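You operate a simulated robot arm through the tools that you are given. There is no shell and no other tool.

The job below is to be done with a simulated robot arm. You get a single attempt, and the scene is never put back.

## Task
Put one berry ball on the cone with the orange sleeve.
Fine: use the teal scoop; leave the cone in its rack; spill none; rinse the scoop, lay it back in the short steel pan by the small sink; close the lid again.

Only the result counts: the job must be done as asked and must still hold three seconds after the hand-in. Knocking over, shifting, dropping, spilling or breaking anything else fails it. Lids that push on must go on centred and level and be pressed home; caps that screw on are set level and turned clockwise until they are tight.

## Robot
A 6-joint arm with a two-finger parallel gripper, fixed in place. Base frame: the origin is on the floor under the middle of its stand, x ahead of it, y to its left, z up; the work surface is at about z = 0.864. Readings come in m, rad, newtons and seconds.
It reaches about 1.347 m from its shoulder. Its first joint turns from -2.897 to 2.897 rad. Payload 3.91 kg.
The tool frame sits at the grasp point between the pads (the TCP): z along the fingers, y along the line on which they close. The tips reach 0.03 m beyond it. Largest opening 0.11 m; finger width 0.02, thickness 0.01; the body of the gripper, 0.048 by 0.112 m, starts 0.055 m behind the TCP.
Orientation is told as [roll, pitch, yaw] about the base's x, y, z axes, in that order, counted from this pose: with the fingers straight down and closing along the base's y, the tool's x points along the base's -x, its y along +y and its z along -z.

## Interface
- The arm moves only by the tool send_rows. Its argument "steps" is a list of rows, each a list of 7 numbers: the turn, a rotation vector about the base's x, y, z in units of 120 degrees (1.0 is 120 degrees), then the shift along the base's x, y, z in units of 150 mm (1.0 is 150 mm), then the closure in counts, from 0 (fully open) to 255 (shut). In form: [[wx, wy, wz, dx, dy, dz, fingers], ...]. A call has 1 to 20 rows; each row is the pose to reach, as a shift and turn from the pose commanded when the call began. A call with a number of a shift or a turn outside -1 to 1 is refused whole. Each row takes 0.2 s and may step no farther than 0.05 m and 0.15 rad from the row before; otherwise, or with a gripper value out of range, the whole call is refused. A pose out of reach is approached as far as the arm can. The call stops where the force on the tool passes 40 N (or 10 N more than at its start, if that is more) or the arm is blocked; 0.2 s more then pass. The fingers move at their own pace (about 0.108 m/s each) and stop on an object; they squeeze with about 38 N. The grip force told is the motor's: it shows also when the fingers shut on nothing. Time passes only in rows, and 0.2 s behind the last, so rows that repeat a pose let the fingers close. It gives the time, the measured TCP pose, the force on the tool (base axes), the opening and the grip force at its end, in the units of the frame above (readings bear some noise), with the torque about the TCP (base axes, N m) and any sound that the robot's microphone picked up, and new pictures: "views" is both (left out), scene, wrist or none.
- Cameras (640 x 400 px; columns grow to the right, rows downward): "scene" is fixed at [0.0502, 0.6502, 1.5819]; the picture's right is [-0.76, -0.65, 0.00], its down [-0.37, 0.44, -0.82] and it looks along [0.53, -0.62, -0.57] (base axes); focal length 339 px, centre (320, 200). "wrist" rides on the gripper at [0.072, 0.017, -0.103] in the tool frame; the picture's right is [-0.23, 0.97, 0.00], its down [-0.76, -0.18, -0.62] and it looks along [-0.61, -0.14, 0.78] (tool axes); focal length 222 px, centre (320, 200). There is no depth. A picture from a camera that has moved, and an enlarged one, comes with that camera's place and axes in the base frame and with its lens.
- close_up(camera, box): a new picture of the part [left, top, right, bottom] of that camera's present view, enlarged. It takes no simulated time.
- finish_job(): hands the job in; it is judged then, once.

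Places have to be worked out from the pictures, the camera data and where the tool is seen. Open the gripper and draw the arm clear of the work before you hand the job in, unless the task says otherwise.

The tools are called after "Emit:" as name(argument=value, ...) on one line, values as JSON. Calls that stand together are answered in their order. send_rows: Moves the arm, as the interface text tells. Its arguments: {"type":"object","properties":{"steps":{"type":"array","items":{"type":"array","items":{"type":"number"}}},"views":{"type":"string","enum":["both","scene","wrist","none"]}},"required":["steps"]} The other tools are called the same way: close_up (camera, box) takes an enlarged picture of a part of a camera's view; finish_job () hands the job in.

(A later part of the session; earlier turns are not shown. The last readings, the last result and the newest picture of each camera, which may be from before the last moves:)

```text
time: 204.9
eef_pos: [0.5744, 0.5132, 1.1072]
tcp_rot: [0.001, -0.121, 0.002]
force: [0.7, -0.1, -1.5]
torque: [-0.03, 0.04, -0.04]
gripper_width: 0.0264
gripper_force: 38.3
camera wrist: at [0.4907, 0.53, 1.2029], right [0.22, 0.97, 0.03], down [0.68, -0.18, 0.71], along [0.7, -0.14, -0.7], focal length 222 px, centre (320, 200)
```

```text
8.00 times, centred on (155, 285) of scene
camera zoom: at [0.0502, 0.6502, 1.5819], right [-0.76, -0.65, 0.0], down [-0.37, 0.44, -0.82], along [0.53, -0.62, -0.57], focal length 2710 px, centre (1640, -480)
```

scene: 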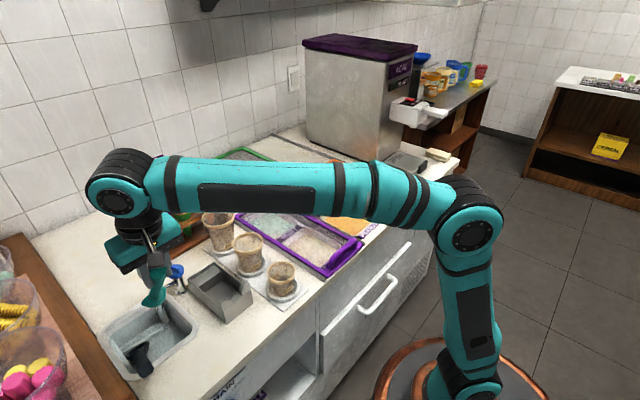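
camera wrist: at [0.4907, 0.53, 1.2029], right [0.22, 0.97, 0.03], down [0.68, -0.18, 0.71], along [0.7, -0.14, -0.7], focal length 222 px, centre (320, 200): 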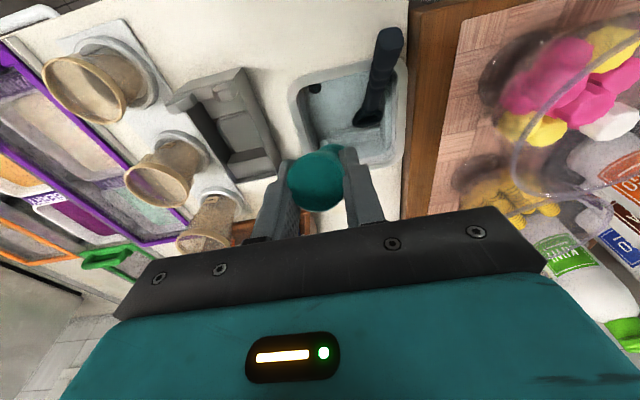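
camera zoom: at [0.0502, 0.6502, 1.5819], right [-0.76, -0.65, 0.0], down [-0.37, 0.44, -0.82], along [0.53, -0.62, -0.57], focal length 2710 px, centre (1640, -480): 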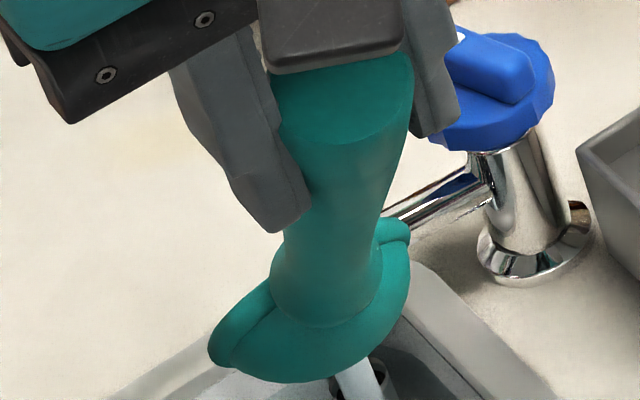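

The bowl is clean teal again: the vigorous rinse in the running water worked. I carry the scoop back over its pan and check the inside on the way.

Emit:
send_rows(steps=[[0, -0.03, 0, -0.05, -0.1, 0, 255], [0, -0.08, 0, -0.14, -0.25, 0.02, 255], [0, -0.13, 0, -0.24, -0.43, 0.03, 255], [0, -0.18, 0, -0.34, -0.61, 0.03, 255], [0, -0.23, 0, -0.43, -0.79, 0.03, 255], [0, -0.25, 0, -0.48, -0.926, 0.02, 255]], views="both")

Emit:
close_up(camera="scene", box=[180, 200, 290, 290])

Emit:
close_up(camera="wrist", box=[220, 60, 420, 220])

```text
time: 206.3
eef_pos: [0.5003, 0.3746, 1.11]
tcp_rot: [-0.001, -0.647, 0.005]
force: [-0.7, 0.6, -1.4]
torque: [-0.04, 0.1, 0.01]
gripper_width: 0.0266
gripper_force: 37.6
camera wrist: at [0.3823, 0.3921, 1.1493], right [0.18, 0.97, 0.14], down [0.23, -0.18, 0.96], along [0.96, -0.14, -0.26], focal length 222 px, centre (320, 200)
```

scene: 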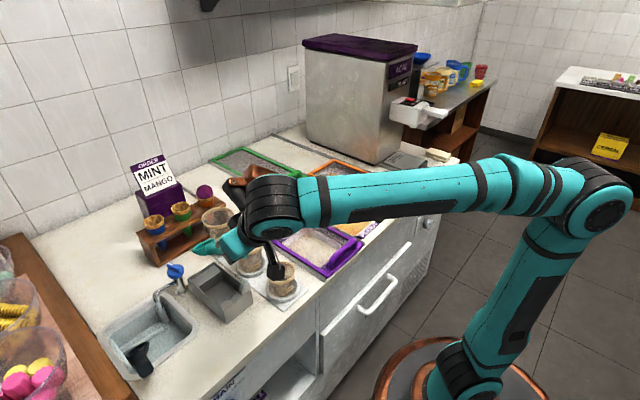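
wrist: 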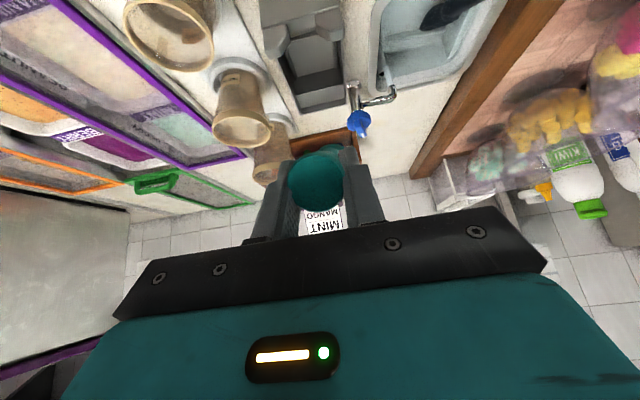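

```text
4.44 times, centred on (235, 245) of scene
camera zoom: at [0.0502, 0.6502, 1.5819], right [-0.76, -0.65, 0.0], down [-0.37, 0.44, -0.82], along [0.53, -0.62, -0.57], focal length 1506 px, centre (698, 0)
```

zoom: 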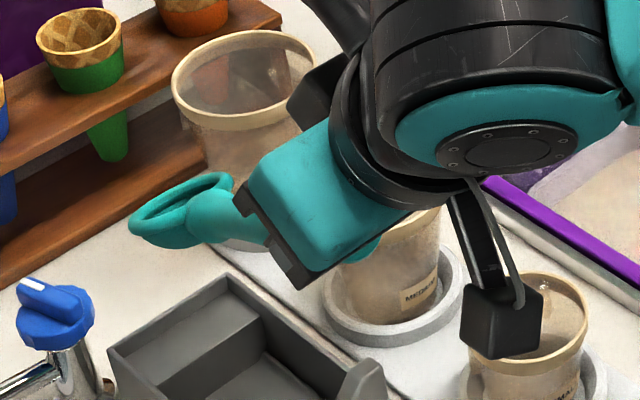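

```text
2.50 times, centred on (320, 140) of wrist
camera zoom: at [0.3823, 0.3921, 1.1493], right [0.18, 0.97, 0.14], down [0.23, -0.18, 0.96], along [0.96, -0.14, -0.26], focal length 555 px, centre (320, 350)
```

zoom: 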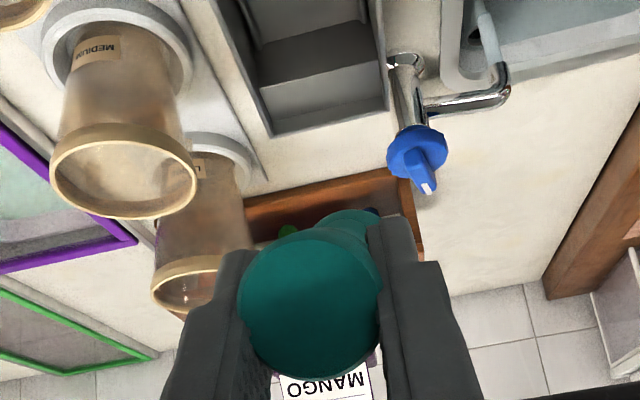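

The bowl is clean inside and out. I lower the scoop into the pan.

Emit:
send_rows(steps=[[0, 0, 0, 0.005, -0.003, -0.12, 255], [0, 0, 0, 0.008, -0.004, -0.3, 255], [0, 0, 0, 0.008, -0.004, -0.5, 255], [0, 0, 0, 0.008, -0.004, -0.68, 255], [0, 0, 0, 0.008, -0.004, -0.8, 255], [0, 0, 0, 0.008, -0.004, -0.88, 255]], views="none")

Emit:
close_up(camera="scene", box=[180, 230, 280, 320])

Emit:
close_up(camera="wrist", box=[220, 60, 420, 220])

```text
time: 207.7
eef_pos: [0.5013, 0.373, 0.9771]
tcp_rot: [-0.001, -0.645, 0.004]
force: [-0.3, -0.7, -0.9]
torque: [0.01, 0.1, -0.02]
gripper_width: 0.0266
gripper_force: 37.9
```

```text
4.44 times, centred on (230, 275) of scene
camera zoom: at [0.0502, 0.6502, 1.5819], right [-0.76, -0.65, 0.0], down [-0.37, 0.44, -0.82], along [0.53, -0.62, -0.57], focal length 1506 px, centre (720, -133)
```

zoom: 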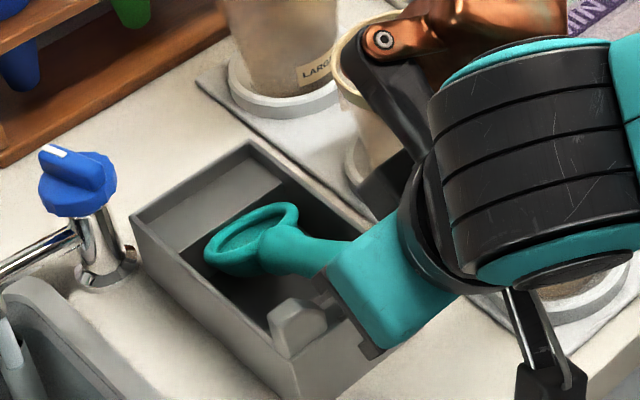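

```text
2.50 times, centred on (320, 140) of wrist
camera zoom: at [0.3827, 0.3894, 1.0169], right [0.18, 0.97, 0.14], down [0.23, -0.18, 0.96], along [0.96, -0.14, -0.26], focal length 555 px, centre (320, 350)
```

zoom: 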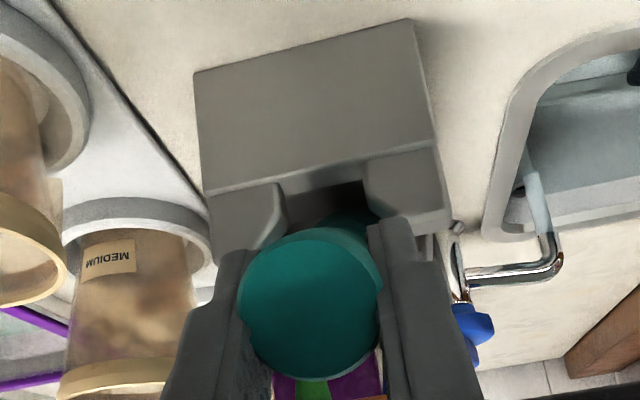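

Well aligned and no contact. I lower the last 15 mm in small steps.

Emit:
send_rows(steps=[[0, 0, 0, 0, -0.005, -0.03, 255], [0, 0, 0, 0, -0.008, -0.06, 255], [0, 0, 0, 0, -0.008, -0.085, 255]], views="none")

Emit:
send_rows(steps=[[0, 0, 0, 0, 0, -0.012, 255], [0, 0, 0, 0, 0, -0.02, 255]], views="none")

Emit:
close_up(camera="scene", box=[180, 230, 280, 320])

```text
time: 208.5
eef_pos: [0.5024, 0.3707, 0.9648]
tcp_rot: [0.0, -0.645, 0.002]
force: [-2.8, -0.4, 0.5]
torque: [0.02, 0.2, -0.01]
gripper_width: 0.0265
gripper_force: 37.8
```

```text
time: 209.1
eef_pos: [0.5015, 0.3722, 0.9622]
tcp_rot: [0.0, -0.645, 0.001]
force: [-12.0, -1.3, 6.1]
torque: [-0.12, 0.1, -0.19]
gripper_width: 0.0263
gripper_force: 37.9
```

```text
4.44 times, centred on (230, 275) of scene
camera zoom: at [0.0502, 0.6502, 1.5819], right [-0.76, -0.65, 0.0], down [-0.37, 0.44, -0.82], along [0.53, -0.62, -0.57], focal length 1506 px, centre (720, -133)
```

zoom: 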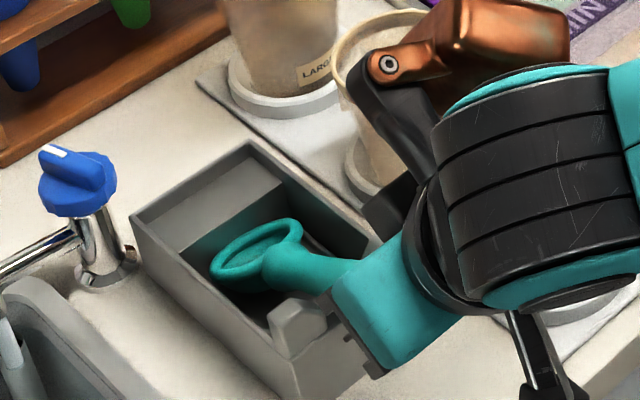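

It is seated (light contact with the pan). I ease back 2 mm and release.

Emit:
send_rows(steps=[[0, 0, 0, -0.013, 0, 0.003, 255], [0, 0, 0, -0.013, 0, 0.003, 190], [0, 0, 0, -0.013, 0, 0.003, 150], [0, 0, 0, -0.013, 0, 0.003, 93], [0, 0, 0, -0.013, 0, 0.003, 93]], views="none")

Emit:
close_up(camera="scene", box=[180, 230, 280, 320])

Emit:
close_up(camera="wrist", box=[220, 60, 420, 220])

```text
time: 210.3
eef_pos: [0.5, 0.372, 0.9618]
tcp_rot: [-0.002, -0.646, 0.003]
force: [-0.1, -0.7, 0.6]
torque: [0.0, -0.03, 0.0]
gripper_width: 0.0697
gripper_force: 0.1
```

```text
4.44 times, centred on (230, 275) of scene
camera zoom: at [0.0502, 0.6502, 1.5819], right [-0.76, -0.65, 0.0], down [-0.37, 0.44, -0.82], along [0.53, -0.62, -0.57], focal length 1506 px, centre (720, -133)
```

zoom: 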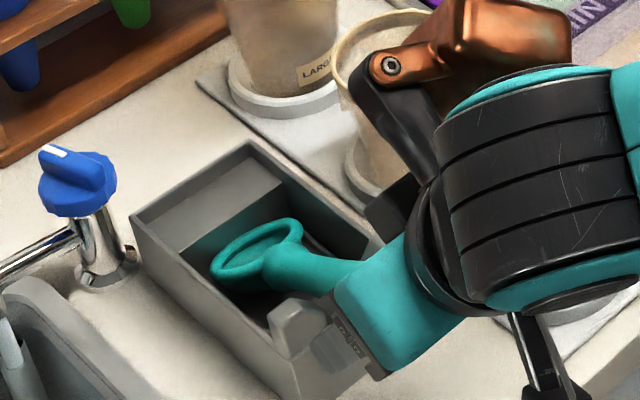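

```text
2.50 times, centred on (320, 140) of wrist
camera zoom: at [0.3819, 0.3887, 1.0015], right [0.18, 0.97, 0.14], down [0.23, -0.18, 0.96], along [0.96, -0.14, -0.26], focal length 555 px, centre (320, 350)
```

zoom: 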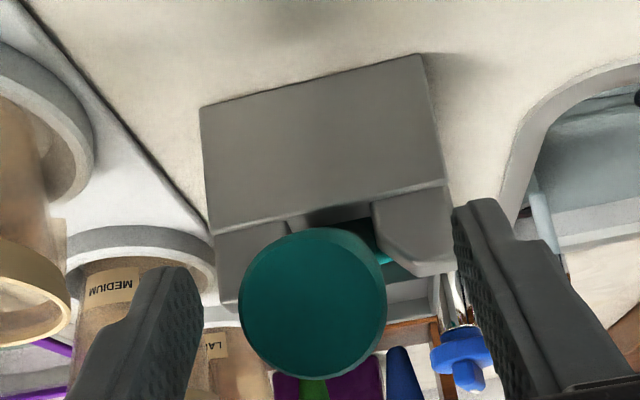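

The clean scoop is back in its pan. I retreat along the finger axis and head to the tap to shut it off again, as it was found.

Emit:
send_rows(steps=[[0, 0, 0, -0.09, 0, 0.12, 93], [0, 0, 0, -0.18, 0, 0.24, 93], [0, 0, 0, -0.27, 0, 0.36, 93], [0, 0, 0, -0.36, 0, 0.48, 93], [0, 0.05, 0, -0.36, 0.05, 0.65, 93], [0, 0.11, 0, -0.34, 0.12, 0.8, 110], [0, 0.17, 0, -0.28, 0.2, 0.9, 139], [0, 0.23, 0, -0.2, 0.3, 0.97, 139], [0, 0.29, 0, -0.1, 0.35, 1.0, 139], [0, 0.3085, 0, 0.1, 0.38, 1.0, 139]], views="none")

Emit:
send_rows(steps=[[0, 0, 0.03, 0.25, 0, 0, 139], [0, 0, 0.06, 0.5, 0, -0.05, 139], [0, 0, 0.1, 0.75, 0, -0.15, 139], [0, 0, 0.131, 1.0, 0, -0.25, 139]], views="both")

Emit:
close_up(camera="wrist", box=[220, 60, 420, 220])

Emit:
close_up(camera="scene", box=[140, 240, 290, 340])

```text
time: 212.5
eef_pos: [0.516, 0.4285, 1.1128]
tcp_rot: [0.002, 0.002, 0.001]
force: [-0.4, -0.6, 0.6]
torque: [0.05, -0.04, 0.03]
gripper_width: 0.0503
gripper_force: 0.1
```

```text
time: 213.5
eef_pos: [0.6658, 0.4299, 1.076]
tcp_rot: [0.002, 0.0, 0.278]
force: [-0.5, 0.1, 0.8]
torque: [0.04, -0.09, 0.04]
gripper_width: 0.0501
gripper_force: 0.1
camera wrist: at [0.5926, 0.4254, 1.1811], right [-0.05, 1.0, 0.0], down [0.78, 0.04, 0.62], along [0.62, 0.03, -0.78], focal length 222 px, centre (320, 200)
```

scene: 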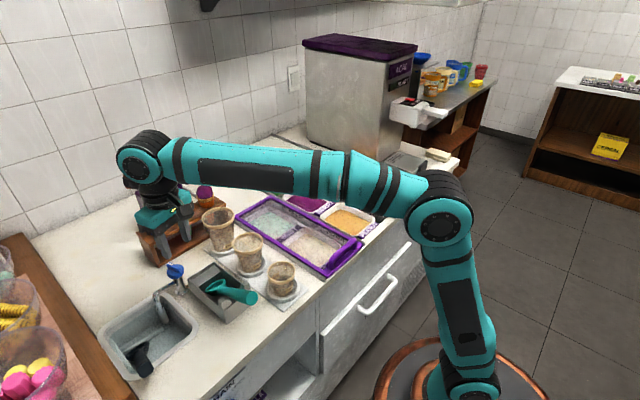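
wrist: 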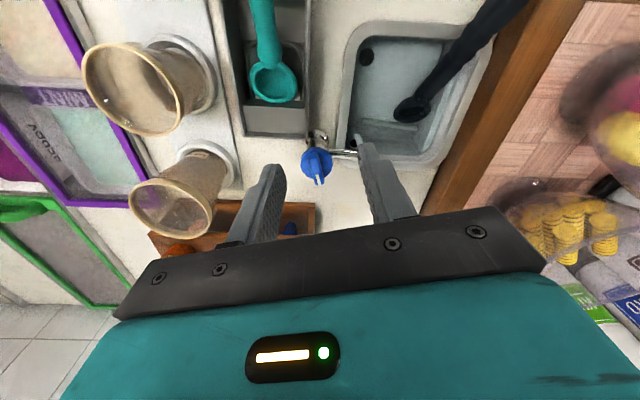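

```text
2.50 times, centred on (320, 140) of wrist
camera zoom: at [0.5926, 0.4254, 1.1811], right [-0.05, 1.0, 0.0], down [0.78, 0.04, 0.62], along [0.62, 0.03, -0.78], focal length 555 px, centre (320, 350)
```

zoom: 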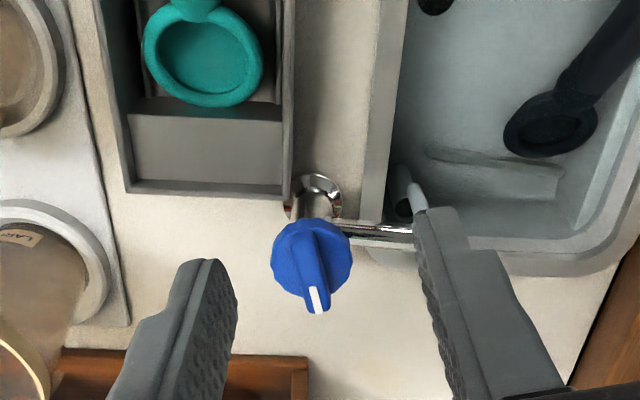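

```text
4.00 times, centred on (215, 290) of scene
camera zoom: at [0.0502, 0.6502, 1.5819], right [-0.76, -0.65, 0.0], down [-0.37, 0.44, -0.82], along [0.53, -0.62, -0.57], focal length 1355 px, centre (740, -160)
```

zoom: 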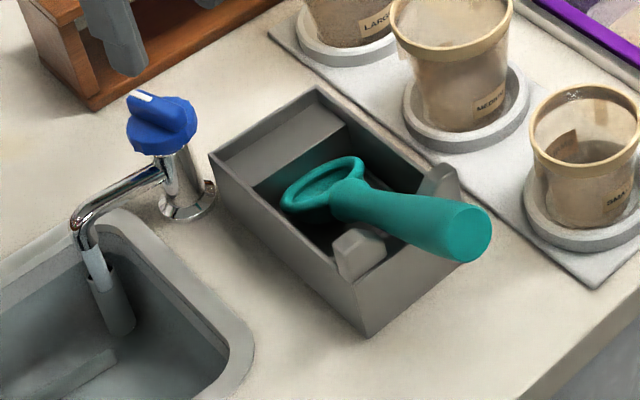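

The scoop lies clean in its pan exactly as at the start. I line up over the knob's bar (now at ~16°), descend and grip it.

Emit:
send_rows(steps=[[0, 0, 0, 0.2, -0.003, -0.1, 139], [0, 0, 0, 0.4, -0.006, -0.25, 139], [0, 0, 0, 0.467, -0.008, -0.45, 139], [0, 0, 0, 0.467, -0.008, -0.62, 139], [0, 0, 0, 0.467, -0.008, -0.735, 139]], views="none")

Emit:
close_up(camera="wrist", box=[220, 60, 420, 220])

Emit:
close_up(camera="scene", box=[140, 240, 220, 310])

```text
time: 214.7
eef_pos: [0.7367, 0.4266, 0.9658]
tcp_rot: [-0.001, -0.001, 0.276]
force: [-0.2, -1.3, -0.2]
torque: [0.03, -0.01, -0.02]
gripper_width: 0.0501
gripper_force: 0.0
```

```text
2.50 times, centred on (320, 140) of wrist
camera zoom: at [0.6636, 0.4239, 1.0692], right [-0.05, 1.0, 0.0], down [0.78, 0.04, 0.62], along [0.62, 0.03, -0.78], focal length 555 px, centre (320, 350)
```

zoom: 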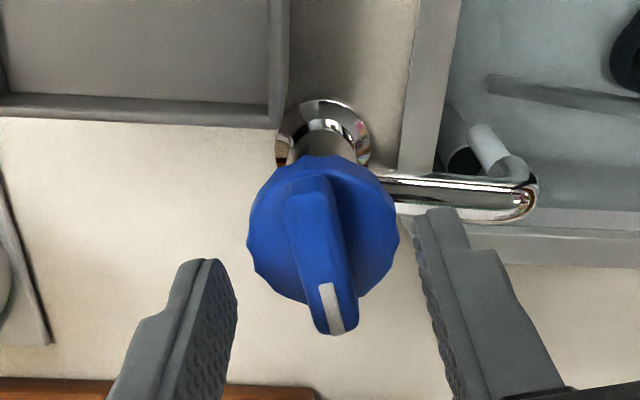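

```text
5.71 times, centred on (180, 275) of scene
camera zoom: at [0.0502, 0.6502, 1.5819], right [-0.76, -0.65, 0.0], down [-0.37, 0.44, -0.82], along [0.53, -0.62, -0.57], focal length 1936 px, centre (1120, -229)
```

zoom: 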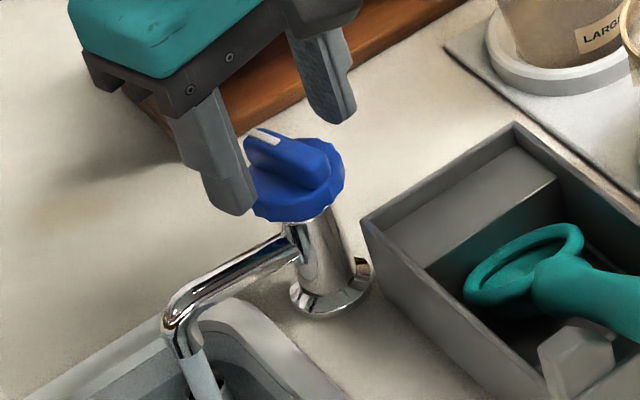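

Aligned. I close on the bar and turn it counter-clockwise back toward closed, first 25°.

Emit:
send_rows(steps=[[0, 0, 0, 0, 0.007, -0.013, 139], [0, 0, 0, 0, 0.007, -0.013, 255], [0, 0, 0, 0, 0.007, -0.013, 255], [0, 0, 0, 0, 0.007, -0.013, 255]], views="none")

Emit:
send_rows(steps=[[0, 0, 0.05, 0, 0, 0, 255], [0, 0, 0.11, 0, 0, 0, 255], [0, 0, 0.17, 0, 0, 0, 255], [0, 0, 0.21, 0, 0, 0, 255]], views="none")

```text
time: 215.7
eef_pos: [0.737, 0.4289, 0.9624]
tcp_rot: [-0.001, 0.001, 0.277]
force: [-0.6, -1.9, -1.0]
torque: [0.1, -0.58, 0.01]
gripper_width: 0.0125
gripper_force: 45.3
```

```text
time: 216.7
eef_pos: [0.736, 0.4288, 0.9636]
tcp_rot: [-0.001, 0.002, 0.718]
force: [4.9, 3.3, 5.0]
torque: [-0.66, 0.65, -0.02]
gripper_width: 0.013
gripper_force: 45.2
```

The knob follows smoothly with little force. I continue the remaining ~49° toward the closed stop.

Emit:
send_rows(steps=[[0, 0, 0.05, 0, 0, 0, 255], [0, 0, 0.11, 0, 0, 0, 255], [0, 0, 0.17, 0, 0, 0, 255], [0, 0, 0.23, 0, 0, 0, 255], [0, 0, 0.29, 0, 0, 0, 255], [0, 0, 0.35, 0, 0, 0, 255], [0, 0, 0.4, 0, 0, 0, 255], [0, 0, 0.408, 0, 0, 0, 255]], views="scene")

Emit:
close_up(camera="scene", box=[130, 240, 210, 330])

```text
time: 218.5
eef_pos: [0.7354, 0.4301, 0.9621]
tcp_rot: [0.002, 0.001, 1.573]
force: [-17.8, 3.8, -6.1]
torque: [1.47, 0.3, -0.11]
gripper_width: 0.0128
gripper_force: 45.2
```

scene: 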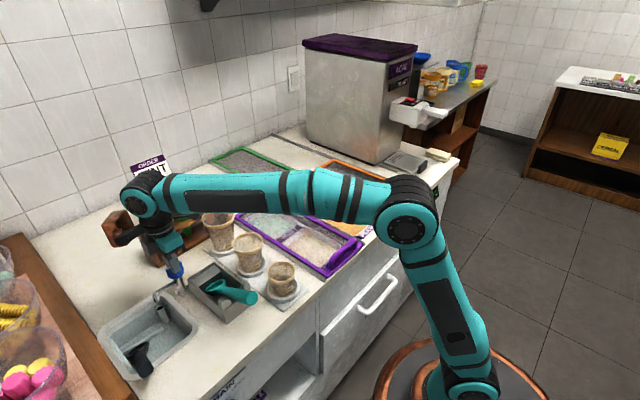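

```text
4.44 times, centred on (170, 285) of scene
camera zoom: at [0.0502, 0.6502, 1.5819], right [-0.76, -0.65, 0.0], down [-0.37, 0.44, -0.82], along [0.53, -0.62, -0.57], focal length 1506 px, centre (987, -178)
```

zoom: 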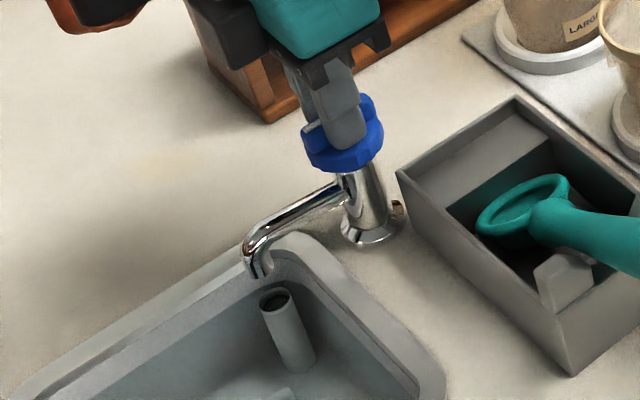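

The stream has stopped and the knob is back in its original position. I release it, rise, and turn the wrist back to neutral.

Emit:
send_rows(steps=[[0, 0, 0, 0.007, 0, 0, 139], [0, 0, 0, 0.007, 0, 0.005, 139], [0, 0, 0, 0.007, 0, 0.15, 139], [0, 0, 0, 0.007, 0, 0.4, 139], [0, 0, 0, 0, 0, 0.65, 139], [0, 0, 0, 0, 0, 0.9, 139]], views="none")

Emit:
send_rows(steps=[[0, 0, -0.06, -0.05, -0.04, 0, 116], [0, 0, -0.13, -0.12, -0.1, 0, 116], [0, 0, -0.2, -0.19, -0.17, 0, 116], [0, 0, -0.27, -0.26, -0.24, 0, 116], [0, 0, -0.34, -0.33, -0.32, 0, 116], [0, 0, -0.41, -0.4, -0.4, 0, 116], [0, 0, -0.48, -0.47, -0.48, 0, 116], [0, 0, -0.55, -0.54, -0.57, 0, 116], [0, 0, -0.62, -0.6, -0.67, 0, 116], [0, 0, -0.69, -0.6, -0.77, 0, 116], [0, 0, -0.75, -0.6, -0.88, 0, 116]], views="scene")

Emit:
close_up(camera="scene", box=[90, 170, 290, 380])

```text
time: 219.9
eef_pos: [0.7387, 0.4297, 1.0968]
tcp_rot: [0.002, 0.001, 1.57]
force: [-0.3, -0.3, -0.4]
torque: [-0.01, 0.0, 0.03]
gripper_width: 0.0501
gripper_force: 0.0
```

```text
time: 222.3
eef_pos: [0.6478, 0.2976, 1.0964]
tcp_rot: [0.001, 0.0, -0.003]
force: [-0.4, 0.5, -0.3]
torque: [-0.01, -0.04, 0.01]
gripper_width: 0.0599
gripper_force: 0.0
```

scene: 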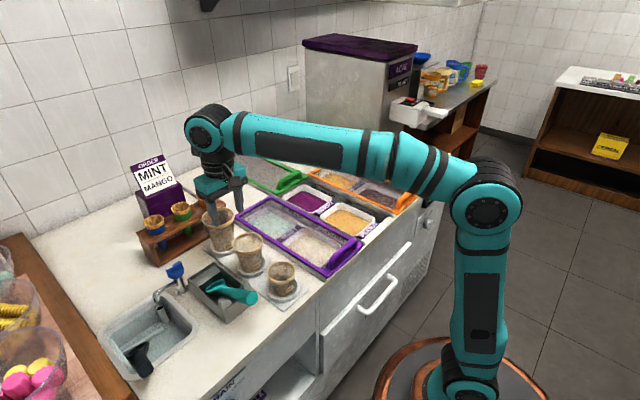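

```text
1.90 times, centred on (190, 275) of scene
camera zoom: at [0.0502, 0.6502, 1.5819], right [-0.76, -0.65, 0.0], down [-0.37, 0.44, -0.82], along [0.53, -0.62, -0.57], focal length 645 px, centre (568, 57)
```

zoom: 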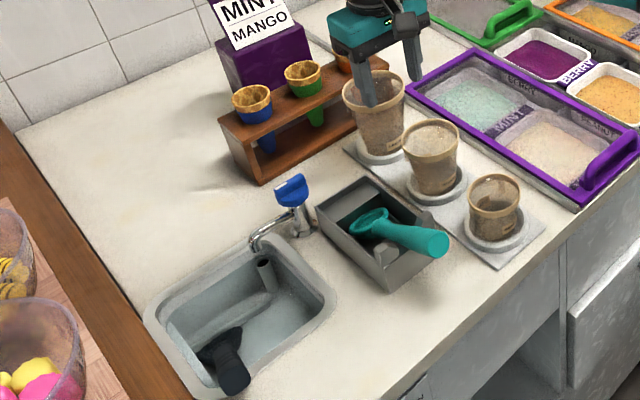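

Everything at the sink is in order. Now I travel to the open green lid to close it.

Emit:
send_rows(steps=[[0, 0, 0, 0.05, -0.25, 0, 116], [0, 0, 0, 0.1, -0.5, 0, 116], [0, 0, 0, 0.15, -0.75, 0, 116], [0, 0, 0, 0.2, -1.0, 0, 116]], views="none")

Emit:
send_rows(steps=[[0, 0, 0, 0.05, -0.25, 0, 116], [0, 0, 0, 0.1, -0.5, 0, 116], [0, 0, 0, 0.15, -0.75, 0, 116], [0, 0, 0, 0.2, -1.0, 0, 116]], views="none")

Emit:
send_rows(steps=[[0, 0, 0, 0.15, -0.22, -0.05, 116], [0, 0, 0, 0.3, -0.44, -0.1, 116], [0, 0, 0, 0.45, -0.66, -0.15, 116], [0, 0, 0, 0.6, -0.87, -0.2, 116]], views="both")

Emit:
close_up(camera="wrist", box=[180, 60, 440, 240])

Emit:
close_up(camera="scene", box=[190, 110, 410, 250])

```text
time: 223.3
eef_pos: [0.6761, 0.1464, 1.0978]
tcp_rot: [0.0, 0.002, 0.003]
force: [0.0, 0.4, 0.3]
torque: [-0.01, 0.02, -0.02]
gripper_width: 0.0598
gripper_force: 0.1
```

```text
time: 224.3
eef_pos: [0.7063, -0.0032, 1.0955]
tcp_rot: [0.0, 0.002, 0.0]
force: [-0.1, 0.4, -0.1]
torque: [-0.03, -0.04, 0.0]
gripper_width: 0.0599
gripper_force: 0.0
```

```text
time: 225.3
eef_pos: [0.7948, -0.1335, 1.067]
tcp_rot: [0.0, -0.002, -0.001]
force: [-0.9, 0.3, 0.6]
torque: [-0.03, 0.0, 0.04]
gripper_width: 0.0601
gripper_force: 0.0
camera wrist: at [0.7231, -0.1173, 1.1718], right [0.23, 0.97, 0.0], down [0.76, -0.18, 0.62], along [0.61, -0.14, -0.78], focal length 222 px, centre (320, 200)
```

scene: 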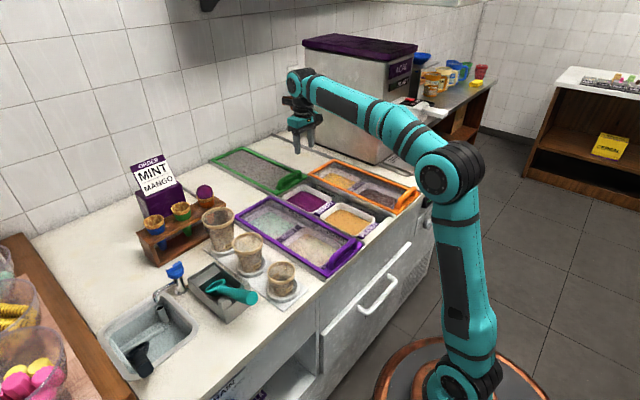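
wrist: 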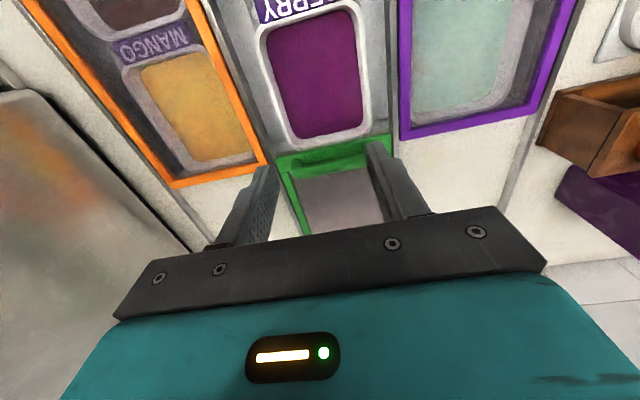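

```text
2.22 times, centred on (310, 150) of wrist
camera zoom: at [0.7231, -0.1173, 1.1718], right [0.23, 0.97, 0.0], down [0.76, -0.18, 0.62], along [0.61, -0.14, -0.78], focal length 494 px, centre (342, 311)
```

zoom: 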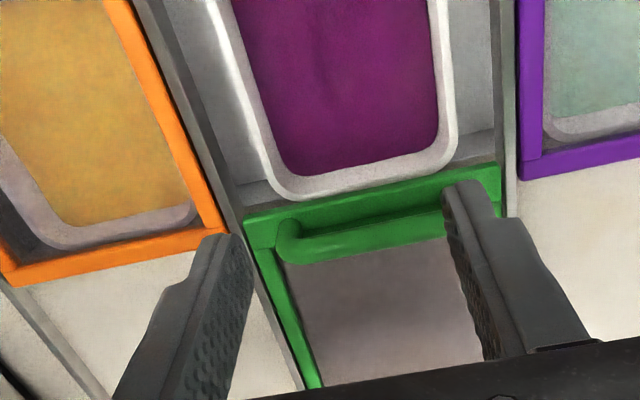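

```text
2.86 times, centred on (300, 180) of scene
camera zoom: at [0.0502, 0.6502, 1.5819], right [-0.76, -0.65, 0.0], down [-0.37, 0.44, -0.82], along [0.53, -0.62, -0.57], focal length 968 px, centre (377, 257)
```

zoom: 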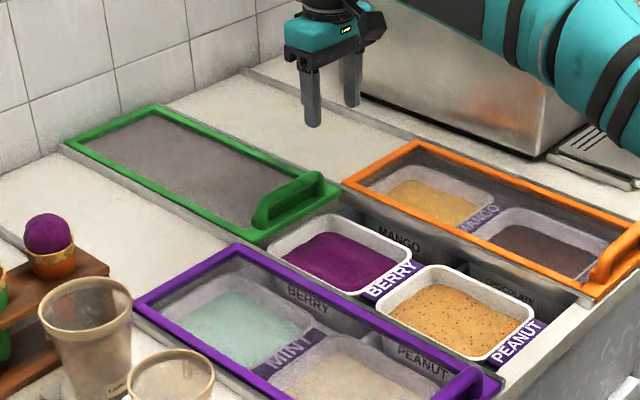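

The lid's bar is at about x≈0.887. I move beyond it (x≈0.922), then lower the fingertips behind the bar on its far side.

Emit:
send_rows(steps=[[0, 0, 0, 0.25, 0, 0, 116], [0, 0, 0, 0.5, 0, -0.1, 116], [0, 0, 0, 0.75, 0, -0.3, 116], [0, 0, 0, 0.85, 0, -0.55, 116], [0, 0, 0, 0.85, 0, -0.75, 116]], views="both")

Emit:
close_up(camera="wrist", box=[180, 40, 440, 230])

Emit:
close_up(camera="scene", box=[230, 120, 350, 200])

```text
time: 226.5
eef_pos: [0.9235, -0.134, 0.9538]
tcp_rot: [-0.001, 0.002, -0.001]
force: [-0.4, 0.0, -0.6]
torque: [-0.02, -0.01, -0.04]
gripper_width: 0.0599
gripper_force: 0.0
camera wrist: at [0.8527, -0.117, 1.0586], right [0.23, 0.97, 0.0], down [0.76, -0.18, 0.62], along [0.61, -0.14, -0.78], focal length 222 px, centre (320, 200)
```

scene: 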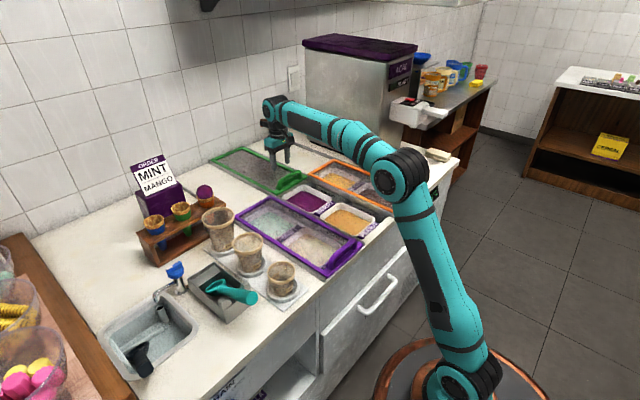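
wrist: 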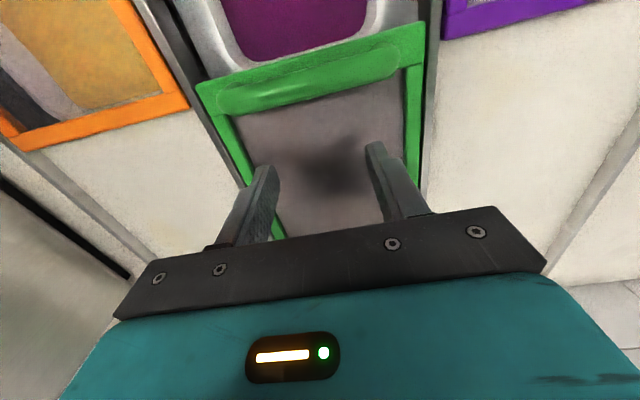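

```text
2.11 times, centred on (310, 135) of wrist
camera zoom: at [0.8527, -0.117, 1.0586], right [0.23, 0.97, 0.0], down [0.76, -0.18, 0.62], along [0.61, -0.14, -0.78], focal length 468 px, centre (341, 337)
```

zoom: 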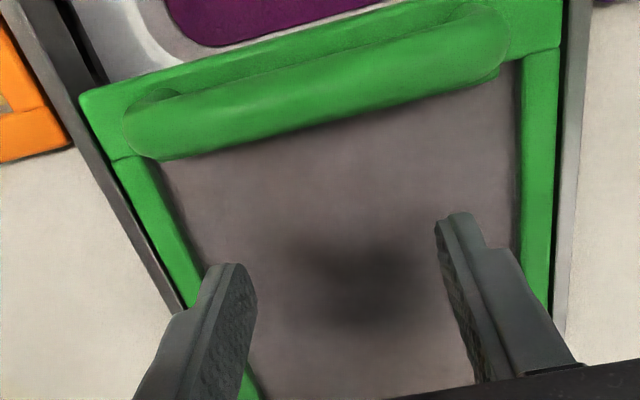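

```text
5.00 times, centred on (290, 160) of scene
camera zoom: at [0.0502, 0.6502, 1.5819], right [-0.76, -0.65, 0.0], down [-0.37, 0.44, -0.82], along [0.53, -0.62, -0.57], focal length 1694 px, centre (470, 400)
```

zoom: 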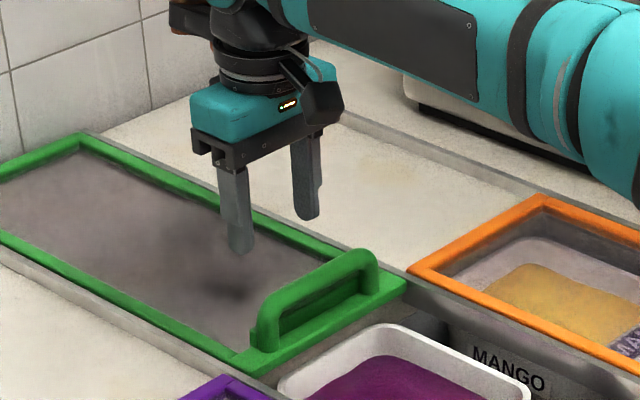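

The fingers are behind the bar, above the lid's pane. I lower them to handle height and start pulling toward −x gently.

Emit:
send_rows(steps=[[0, 0, 0, 0, 0, -0.12, 116], [0, 0, 0, 0, 0, -0.24, 116], [0, 0, 0, 0, 0, -0.315, 116], [0, 0, 0, -0.08, 0, -0.315, 116], [0, 0, 0, -0.16, 0, -0.315, 116], [0, 0, 0, -0.24, 0, -0.315, 116], [0, 0, 0, -0.32, 0, -0.315, 116]], views="both")

Emit:
close_up(camera="scene", box=[230, 120, 350, 200])

```text
time: 228.1
eef_pos: [0.8731, -0.134, 0.9077]
tcp_rot: [0.001, 0.002, 0.0]
force: [0.6, 0.6, 0.1]
torque: [0.02, -0.01, -0.01]
gripper_width: 0.0599
gripper_force: 0.1
camera wrist: at [0.8031, -0.1173, 1.0114], right [0.23, 0.97, 0.0], down [0.76, -0.18, 0.62], along [0.61, -0.14, -0.78], focal length 222 px, centre (320, 200)
```

scene: 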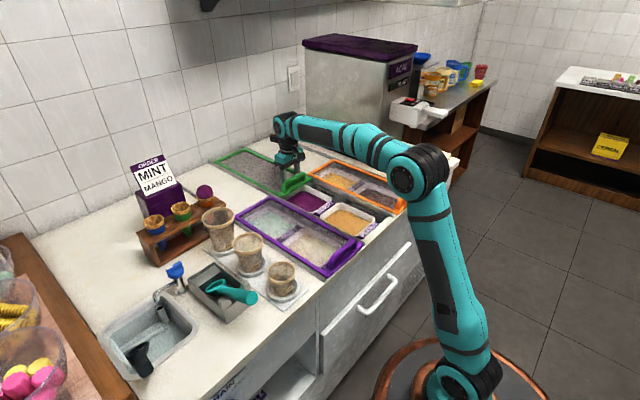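
wrist: 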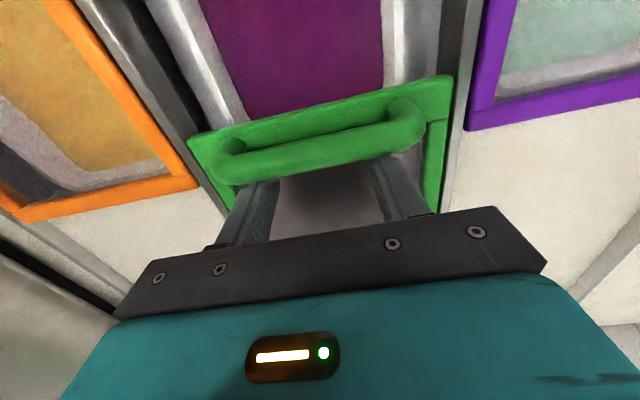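

```text
5.00 times, centred on (290, 160) of scene
camera zoom: at [0.0502, 0.6502, 1.5819], right [-0.76, -0.65, 0.0], down [-0.37, 0.44, -0.82], along [0.53, -0.62, -0.57], focal length 1694 px, centre (470, 400)
```

zoom: 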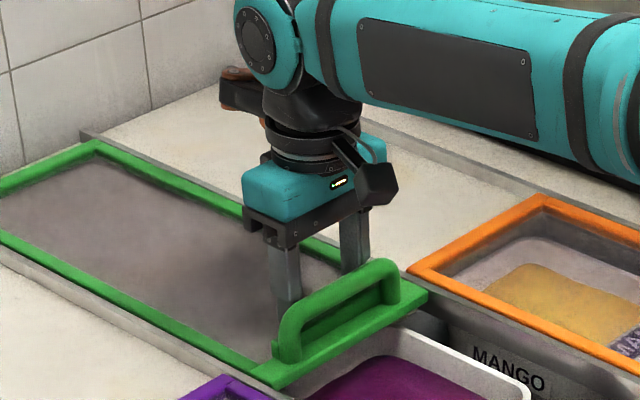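

The lid is sliding along with the fingers. I keep pulling it closed.

Emit:
send_rows(steps=[[0, 0, 0, -0.1, 0, 0, 116], [0, 0, 0, -0.2, 0, 0, 116], [0, 0, 0, -0.3, 0, 0, 116], [0, 0, 0, -0.4, 0, 0, 116], [0, 0, 0, -0.5, 0, 0, 116], [0, 0, 0, -0.6, 0, 0, 116], [0, 0, 0, -0.7, 0, 0, 116], [0, 0, 0, -0.8, 0, 0, 116], [0, 0, 0, -0.9, 0, 0, 116], [0, 0, 0, -1.0, 0, 0, 116]], views="scene")

Emit:
send_rows(steps=[[0, 0, 0, -0.1, 0, 0, 116], [0, 0, 0, -0.2, 0, 0, 116], [0, 0, 0, -0.3, 0, 0, 116], [0, 0, 0, -0.4, 0, 0, 116], [0, 0, 0, -0.5, 0, 0, 116], [0, 0, 0, -0.6, 0, 0, 116], [0, 0, 0, -0.7, 0, 0, 116], [0, 0, 0, -0.8, 0, 0, 116], [0, 0, 0, -0.9, 0, 0, 116], [0, 0, 0, -1.0, 0, 0, 116]], views="both")

Emit:
close_up(camera="scene", box=[230, 140, 430, 280])

```text
time: 230.3
eef_pos: [0.7261, -0.1341, 0.9066]
tcp_rot: [0.0, 0.002, 0.0]
force: [-0.7, 0.0, -0.2]
torque: [0.01, -0.03, 0.0]
gripper_width: 0.0599
gripper_force: 0.0
```

scene: 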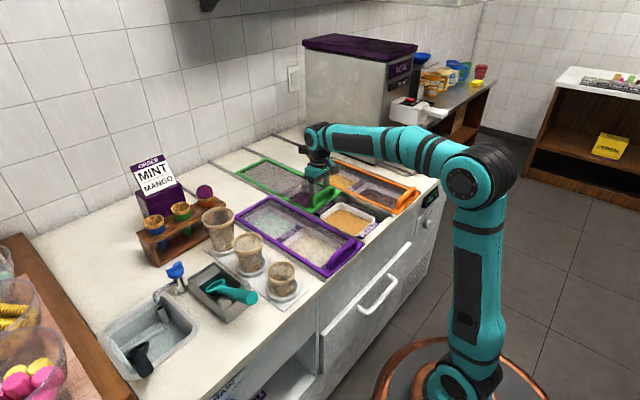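

```text
time: 232.5
eef_pos: [0.5764, -0.1331, 0.9081]
tcp_rot: [-0.001, 0.002, 0.0]
force: [-0.5, -0.5, -0.4]
torque: [0.0, 0.02, 0.03]
gripper_width: 0.0598
gripper_force: 0.0
camera wrist: at [0.5052, -0.1165, 1.012], right [0.23, 0.97, 0.0], down [0.76, -0.18, 0.62], along [0.61, -0.14, -0.78], focal length 222 px, centre (320, 200)
```

scene: 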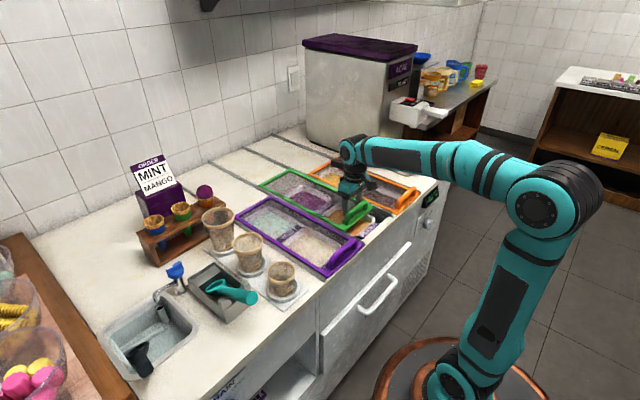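
wrist: 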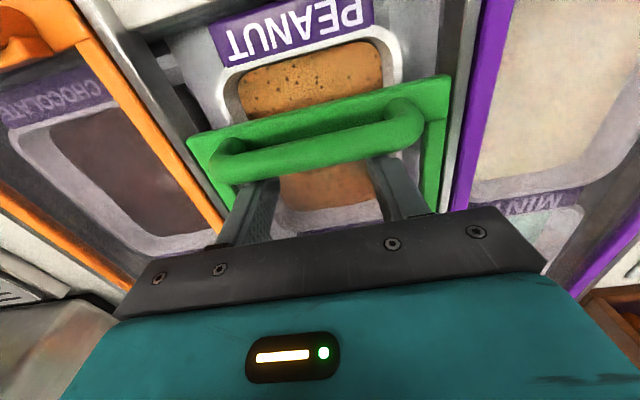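

```text
2.86 times, centred on (330, 210) of scene
camera zoom: at [0.0502, 0.6502, 1.5819], right [-0.76, -0.65, 0.0], down [-0.37, 0.44, -0.82], along [0.53, -0.62, -0.57], focal length 968 px, centre (291, 171)
```

zoom: 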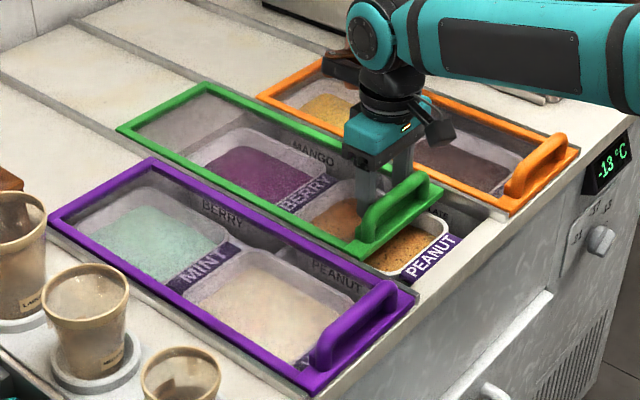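

The lid is nearly closed. I pull the last ~7 cm more slowly, watching for the end stop.

Emit:
send_rows(steps=[[0, 0, 0, -0.07, 0, 0, 116], [0, 0, 0, -0.14, 0, 0, 116], [0, 0, 0, -0.21, 0, 0, 116], [0, 0, 0, -0.28, 0, 0, 116], [0, 0, 0, -0.35, 0, 0, 116], [0, 0, 0, -0.4, 0, 0, 116]], views="none")

Emit:
close_up(camera="scene", box=[230, 140, 430, 280])

Emit:
close_up(camera="scene", box=[330, 180, 430, 250])

```text
time: 233.9
eef_pos: [0.5142, -0.1322, 0.907]
tcp_rot: [0.0, 0.002, 0.0]
force: [-1.1, 0.9, -0.8]
torque: [-0.02, 0.02, 0.0]
gripper_width: 0.06
gripper_force: 0.0
```

```text
2.86 times, centred on (330, 210) of scene
camera zoom: at [0.0502, 0.6502, 1.5819], right [-0.76, -0.65, 0.0], down [-0.37, 0.44, -0.82], along [0.53, -0.62, -0.57], focal length 968 px, centre (291, 171)
```

zoom: 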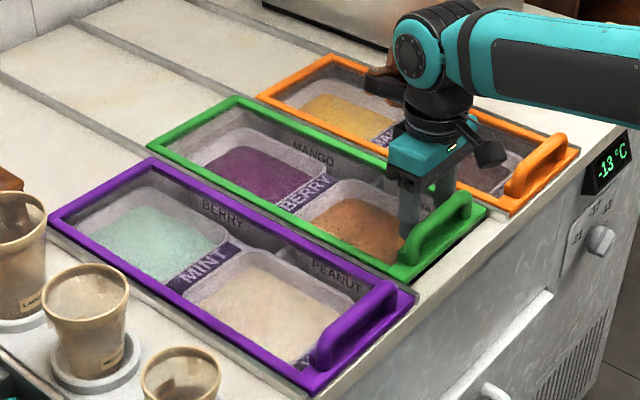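

```text
5.71 times, centred on (380, 215) of scene
camera zoom: at [0.0502, 0.6502, 1.5819], right [-0.76, -0.65, 0.0], down [-0.37, 0.44, -0.82], along [0.53, -0.62, -0.57], focal length 1936 px, centre (-23, 114)
```

zoom: 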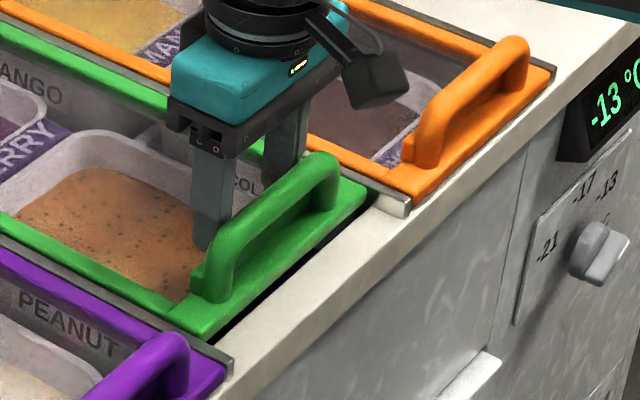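

About 3 cm remain until the lid's edge lines up with its neighbours. I continue in 5 mm steps.

Emit:
send_rows(steps=[[0, 0, 0, -0.033, 0, 0, 116], [0, 0, 0, -0.067, 0, 0, 116], [0, 0, 0, -0.1, 0, 0, 116], [0, 0, 0, -0.133, 0, 0, 116], [0, 0, 0, -0.167, 0, 0, 116]], views="none")

Emit:
close_up(camera="scene", box=[330, 180, 430, 250])

```text
time: 235.1
eef_pos: [0.4895, -0.1329, 0.9077]
tcp_rot: [0.0, 0.001, 0.0]
force: [0.0, -0.6, -0.5]
torque: [0.01, 0.02, 0.03]
gripper_width: 0.06
gripper_force: 0.2
```

```text
5.71 times, centred on (380, 215) of scene
camera zoom: at [0.0502, 0.6502, 1.5819], right [-0.76, -0.65, 0.0], down [-0.37, 0.44, -0.82], along [0.53, -0.62, -0.57], focal length 1936 px, centre (-23, 114)
```

zoom: 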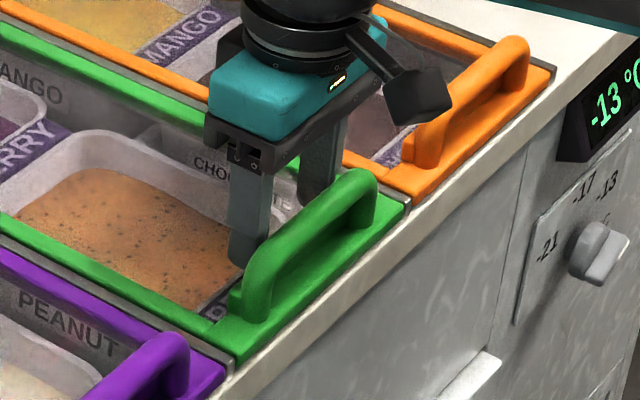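

The lid's edge is nearly where it started. I pull a few millimetres more to seat it against its stop.

Emit:
send_rows(steps=[[0, 0, 0, -0.015, 0, 0, 116], [0, 0, 0, -0.03, 0, 0, 116], [0, 0, 0, -0.04, 0, 0, 116]], views="none")

Emit:
close_up(camera="scene", box=[330, 180, 430, 250])

```text
time: 235.8
eef_pos: [0.4884, -0.1345, 0.9085]
tcp_rot: [-0.001, -0.003, 0.002]
force: [29.7, -0.7, -7.0]
torque: [-0.35, -0.35, -0.03]
gripper_width: 0.0599
gripper_force: 0.1
stopped in row 3: the force on the tool passed its limit at 43 N (the readings are from after the stop); the commanded pose is now the measured one
```

```text
5.71 times, centred on (380, 215) of scene
camera zoom: at [0.0502, 0.6502, 1.5819], right [-0.76, -0.65, 0.0], down [-0.37, 0.44, -0.82], along [0.53, -0.62, -0.57], focal length 1936 px, centre (-23, 114)
```

zoom: 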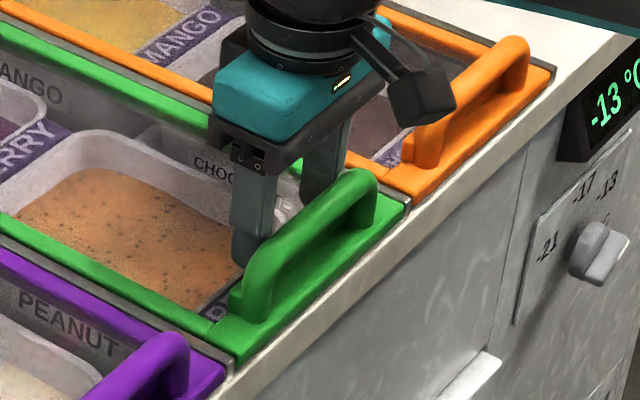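

The lid has hit its closed stop (43 N). I back the fingers off the bar and rise straight up.

Emit:
send_rows(steps=[[0, 0, 0, 0.03, 0, 0, 116], [0, 0, 0, 0.07, 0, 0, 116], [0, 0, 0, 0.07, 0, 0.1, 116], [0, 0, 0, 0.07, 0, 0.3, 116], [0, 0, 0, 0.07, 0, 0.55, 116], [0, 0, 0, 0.07, 0, 0.8, 60], [0, 0, 0, 0.07, 0, 1.0, 0]], views="both")

Emit:
close_up(camera="scene", box=[220, 140, 440, 280])

Emit:
close_up(camera="wrist", box=[160, 0, 460, 200])

```text
time: 237.4
eef_pos: [0.4962, -0.1358, 1.0574]
tcp_rot: [0.0, 0.0, -0.001]
force: [-0.5, 0.0, -0.4]
torque: [0.02, -0.01, 0.0]
gripper_width: 0.11
gripper_force: 0.0
camera wrist: at [0.4253, -0.1181, 1.1616], right [0.23, 0.97, 0.0], down [0.76, -0.18, 0.62], along [0.61, -0.14, -0.78], focal length 222 px, centre (320, 200)
```

scene: 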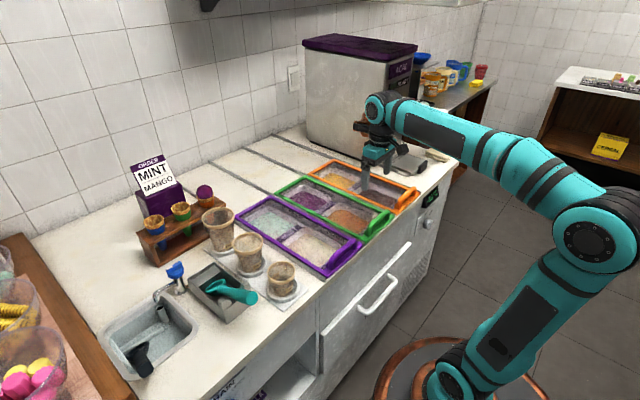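
wrist: 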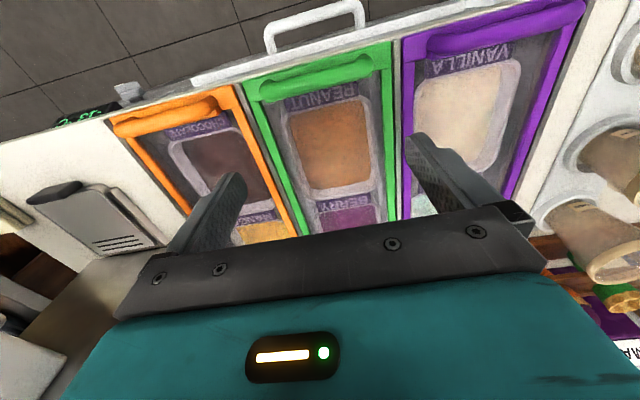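

```text
2.86 times, centred on (330, 210) of scene
camera zoom: at [0.0502, 0.6502, 1.5819], right [-0.76, -0.65, 0.0], down [-0.37, 0.44, -0.82], along [0.53, -0.62, -0.57], focal length 968 px, centre (291, 171)
```

zoom: 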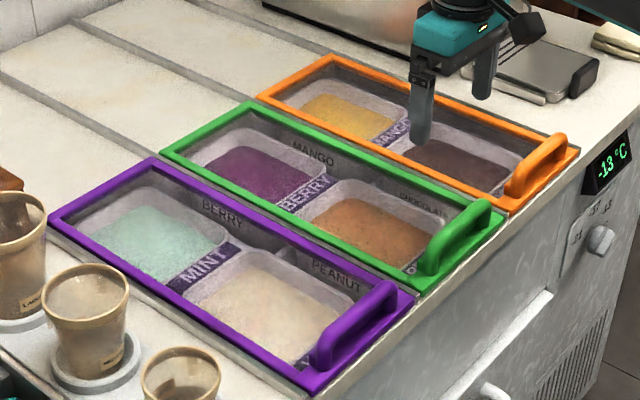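

```text
2.00 times, centred on (310, 100) of wrist
camera zoom: at [0.4253, -0.1181, 1.1616], right [0.23, 0.97, 0.0], down [0.76, -0.18, 0.62], along [0.61, -0.14, -0.78], focal length 444 px, centre (340, 400)
```

zoom: 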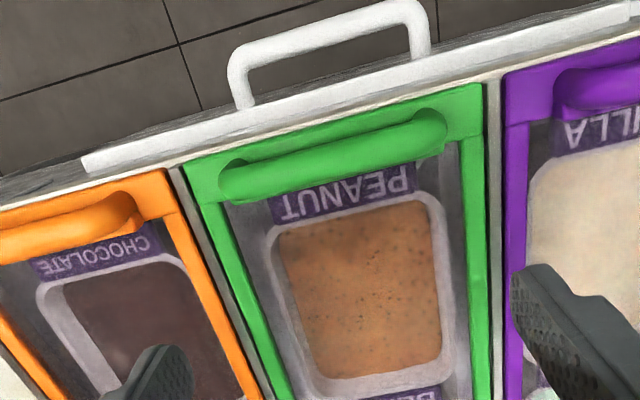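

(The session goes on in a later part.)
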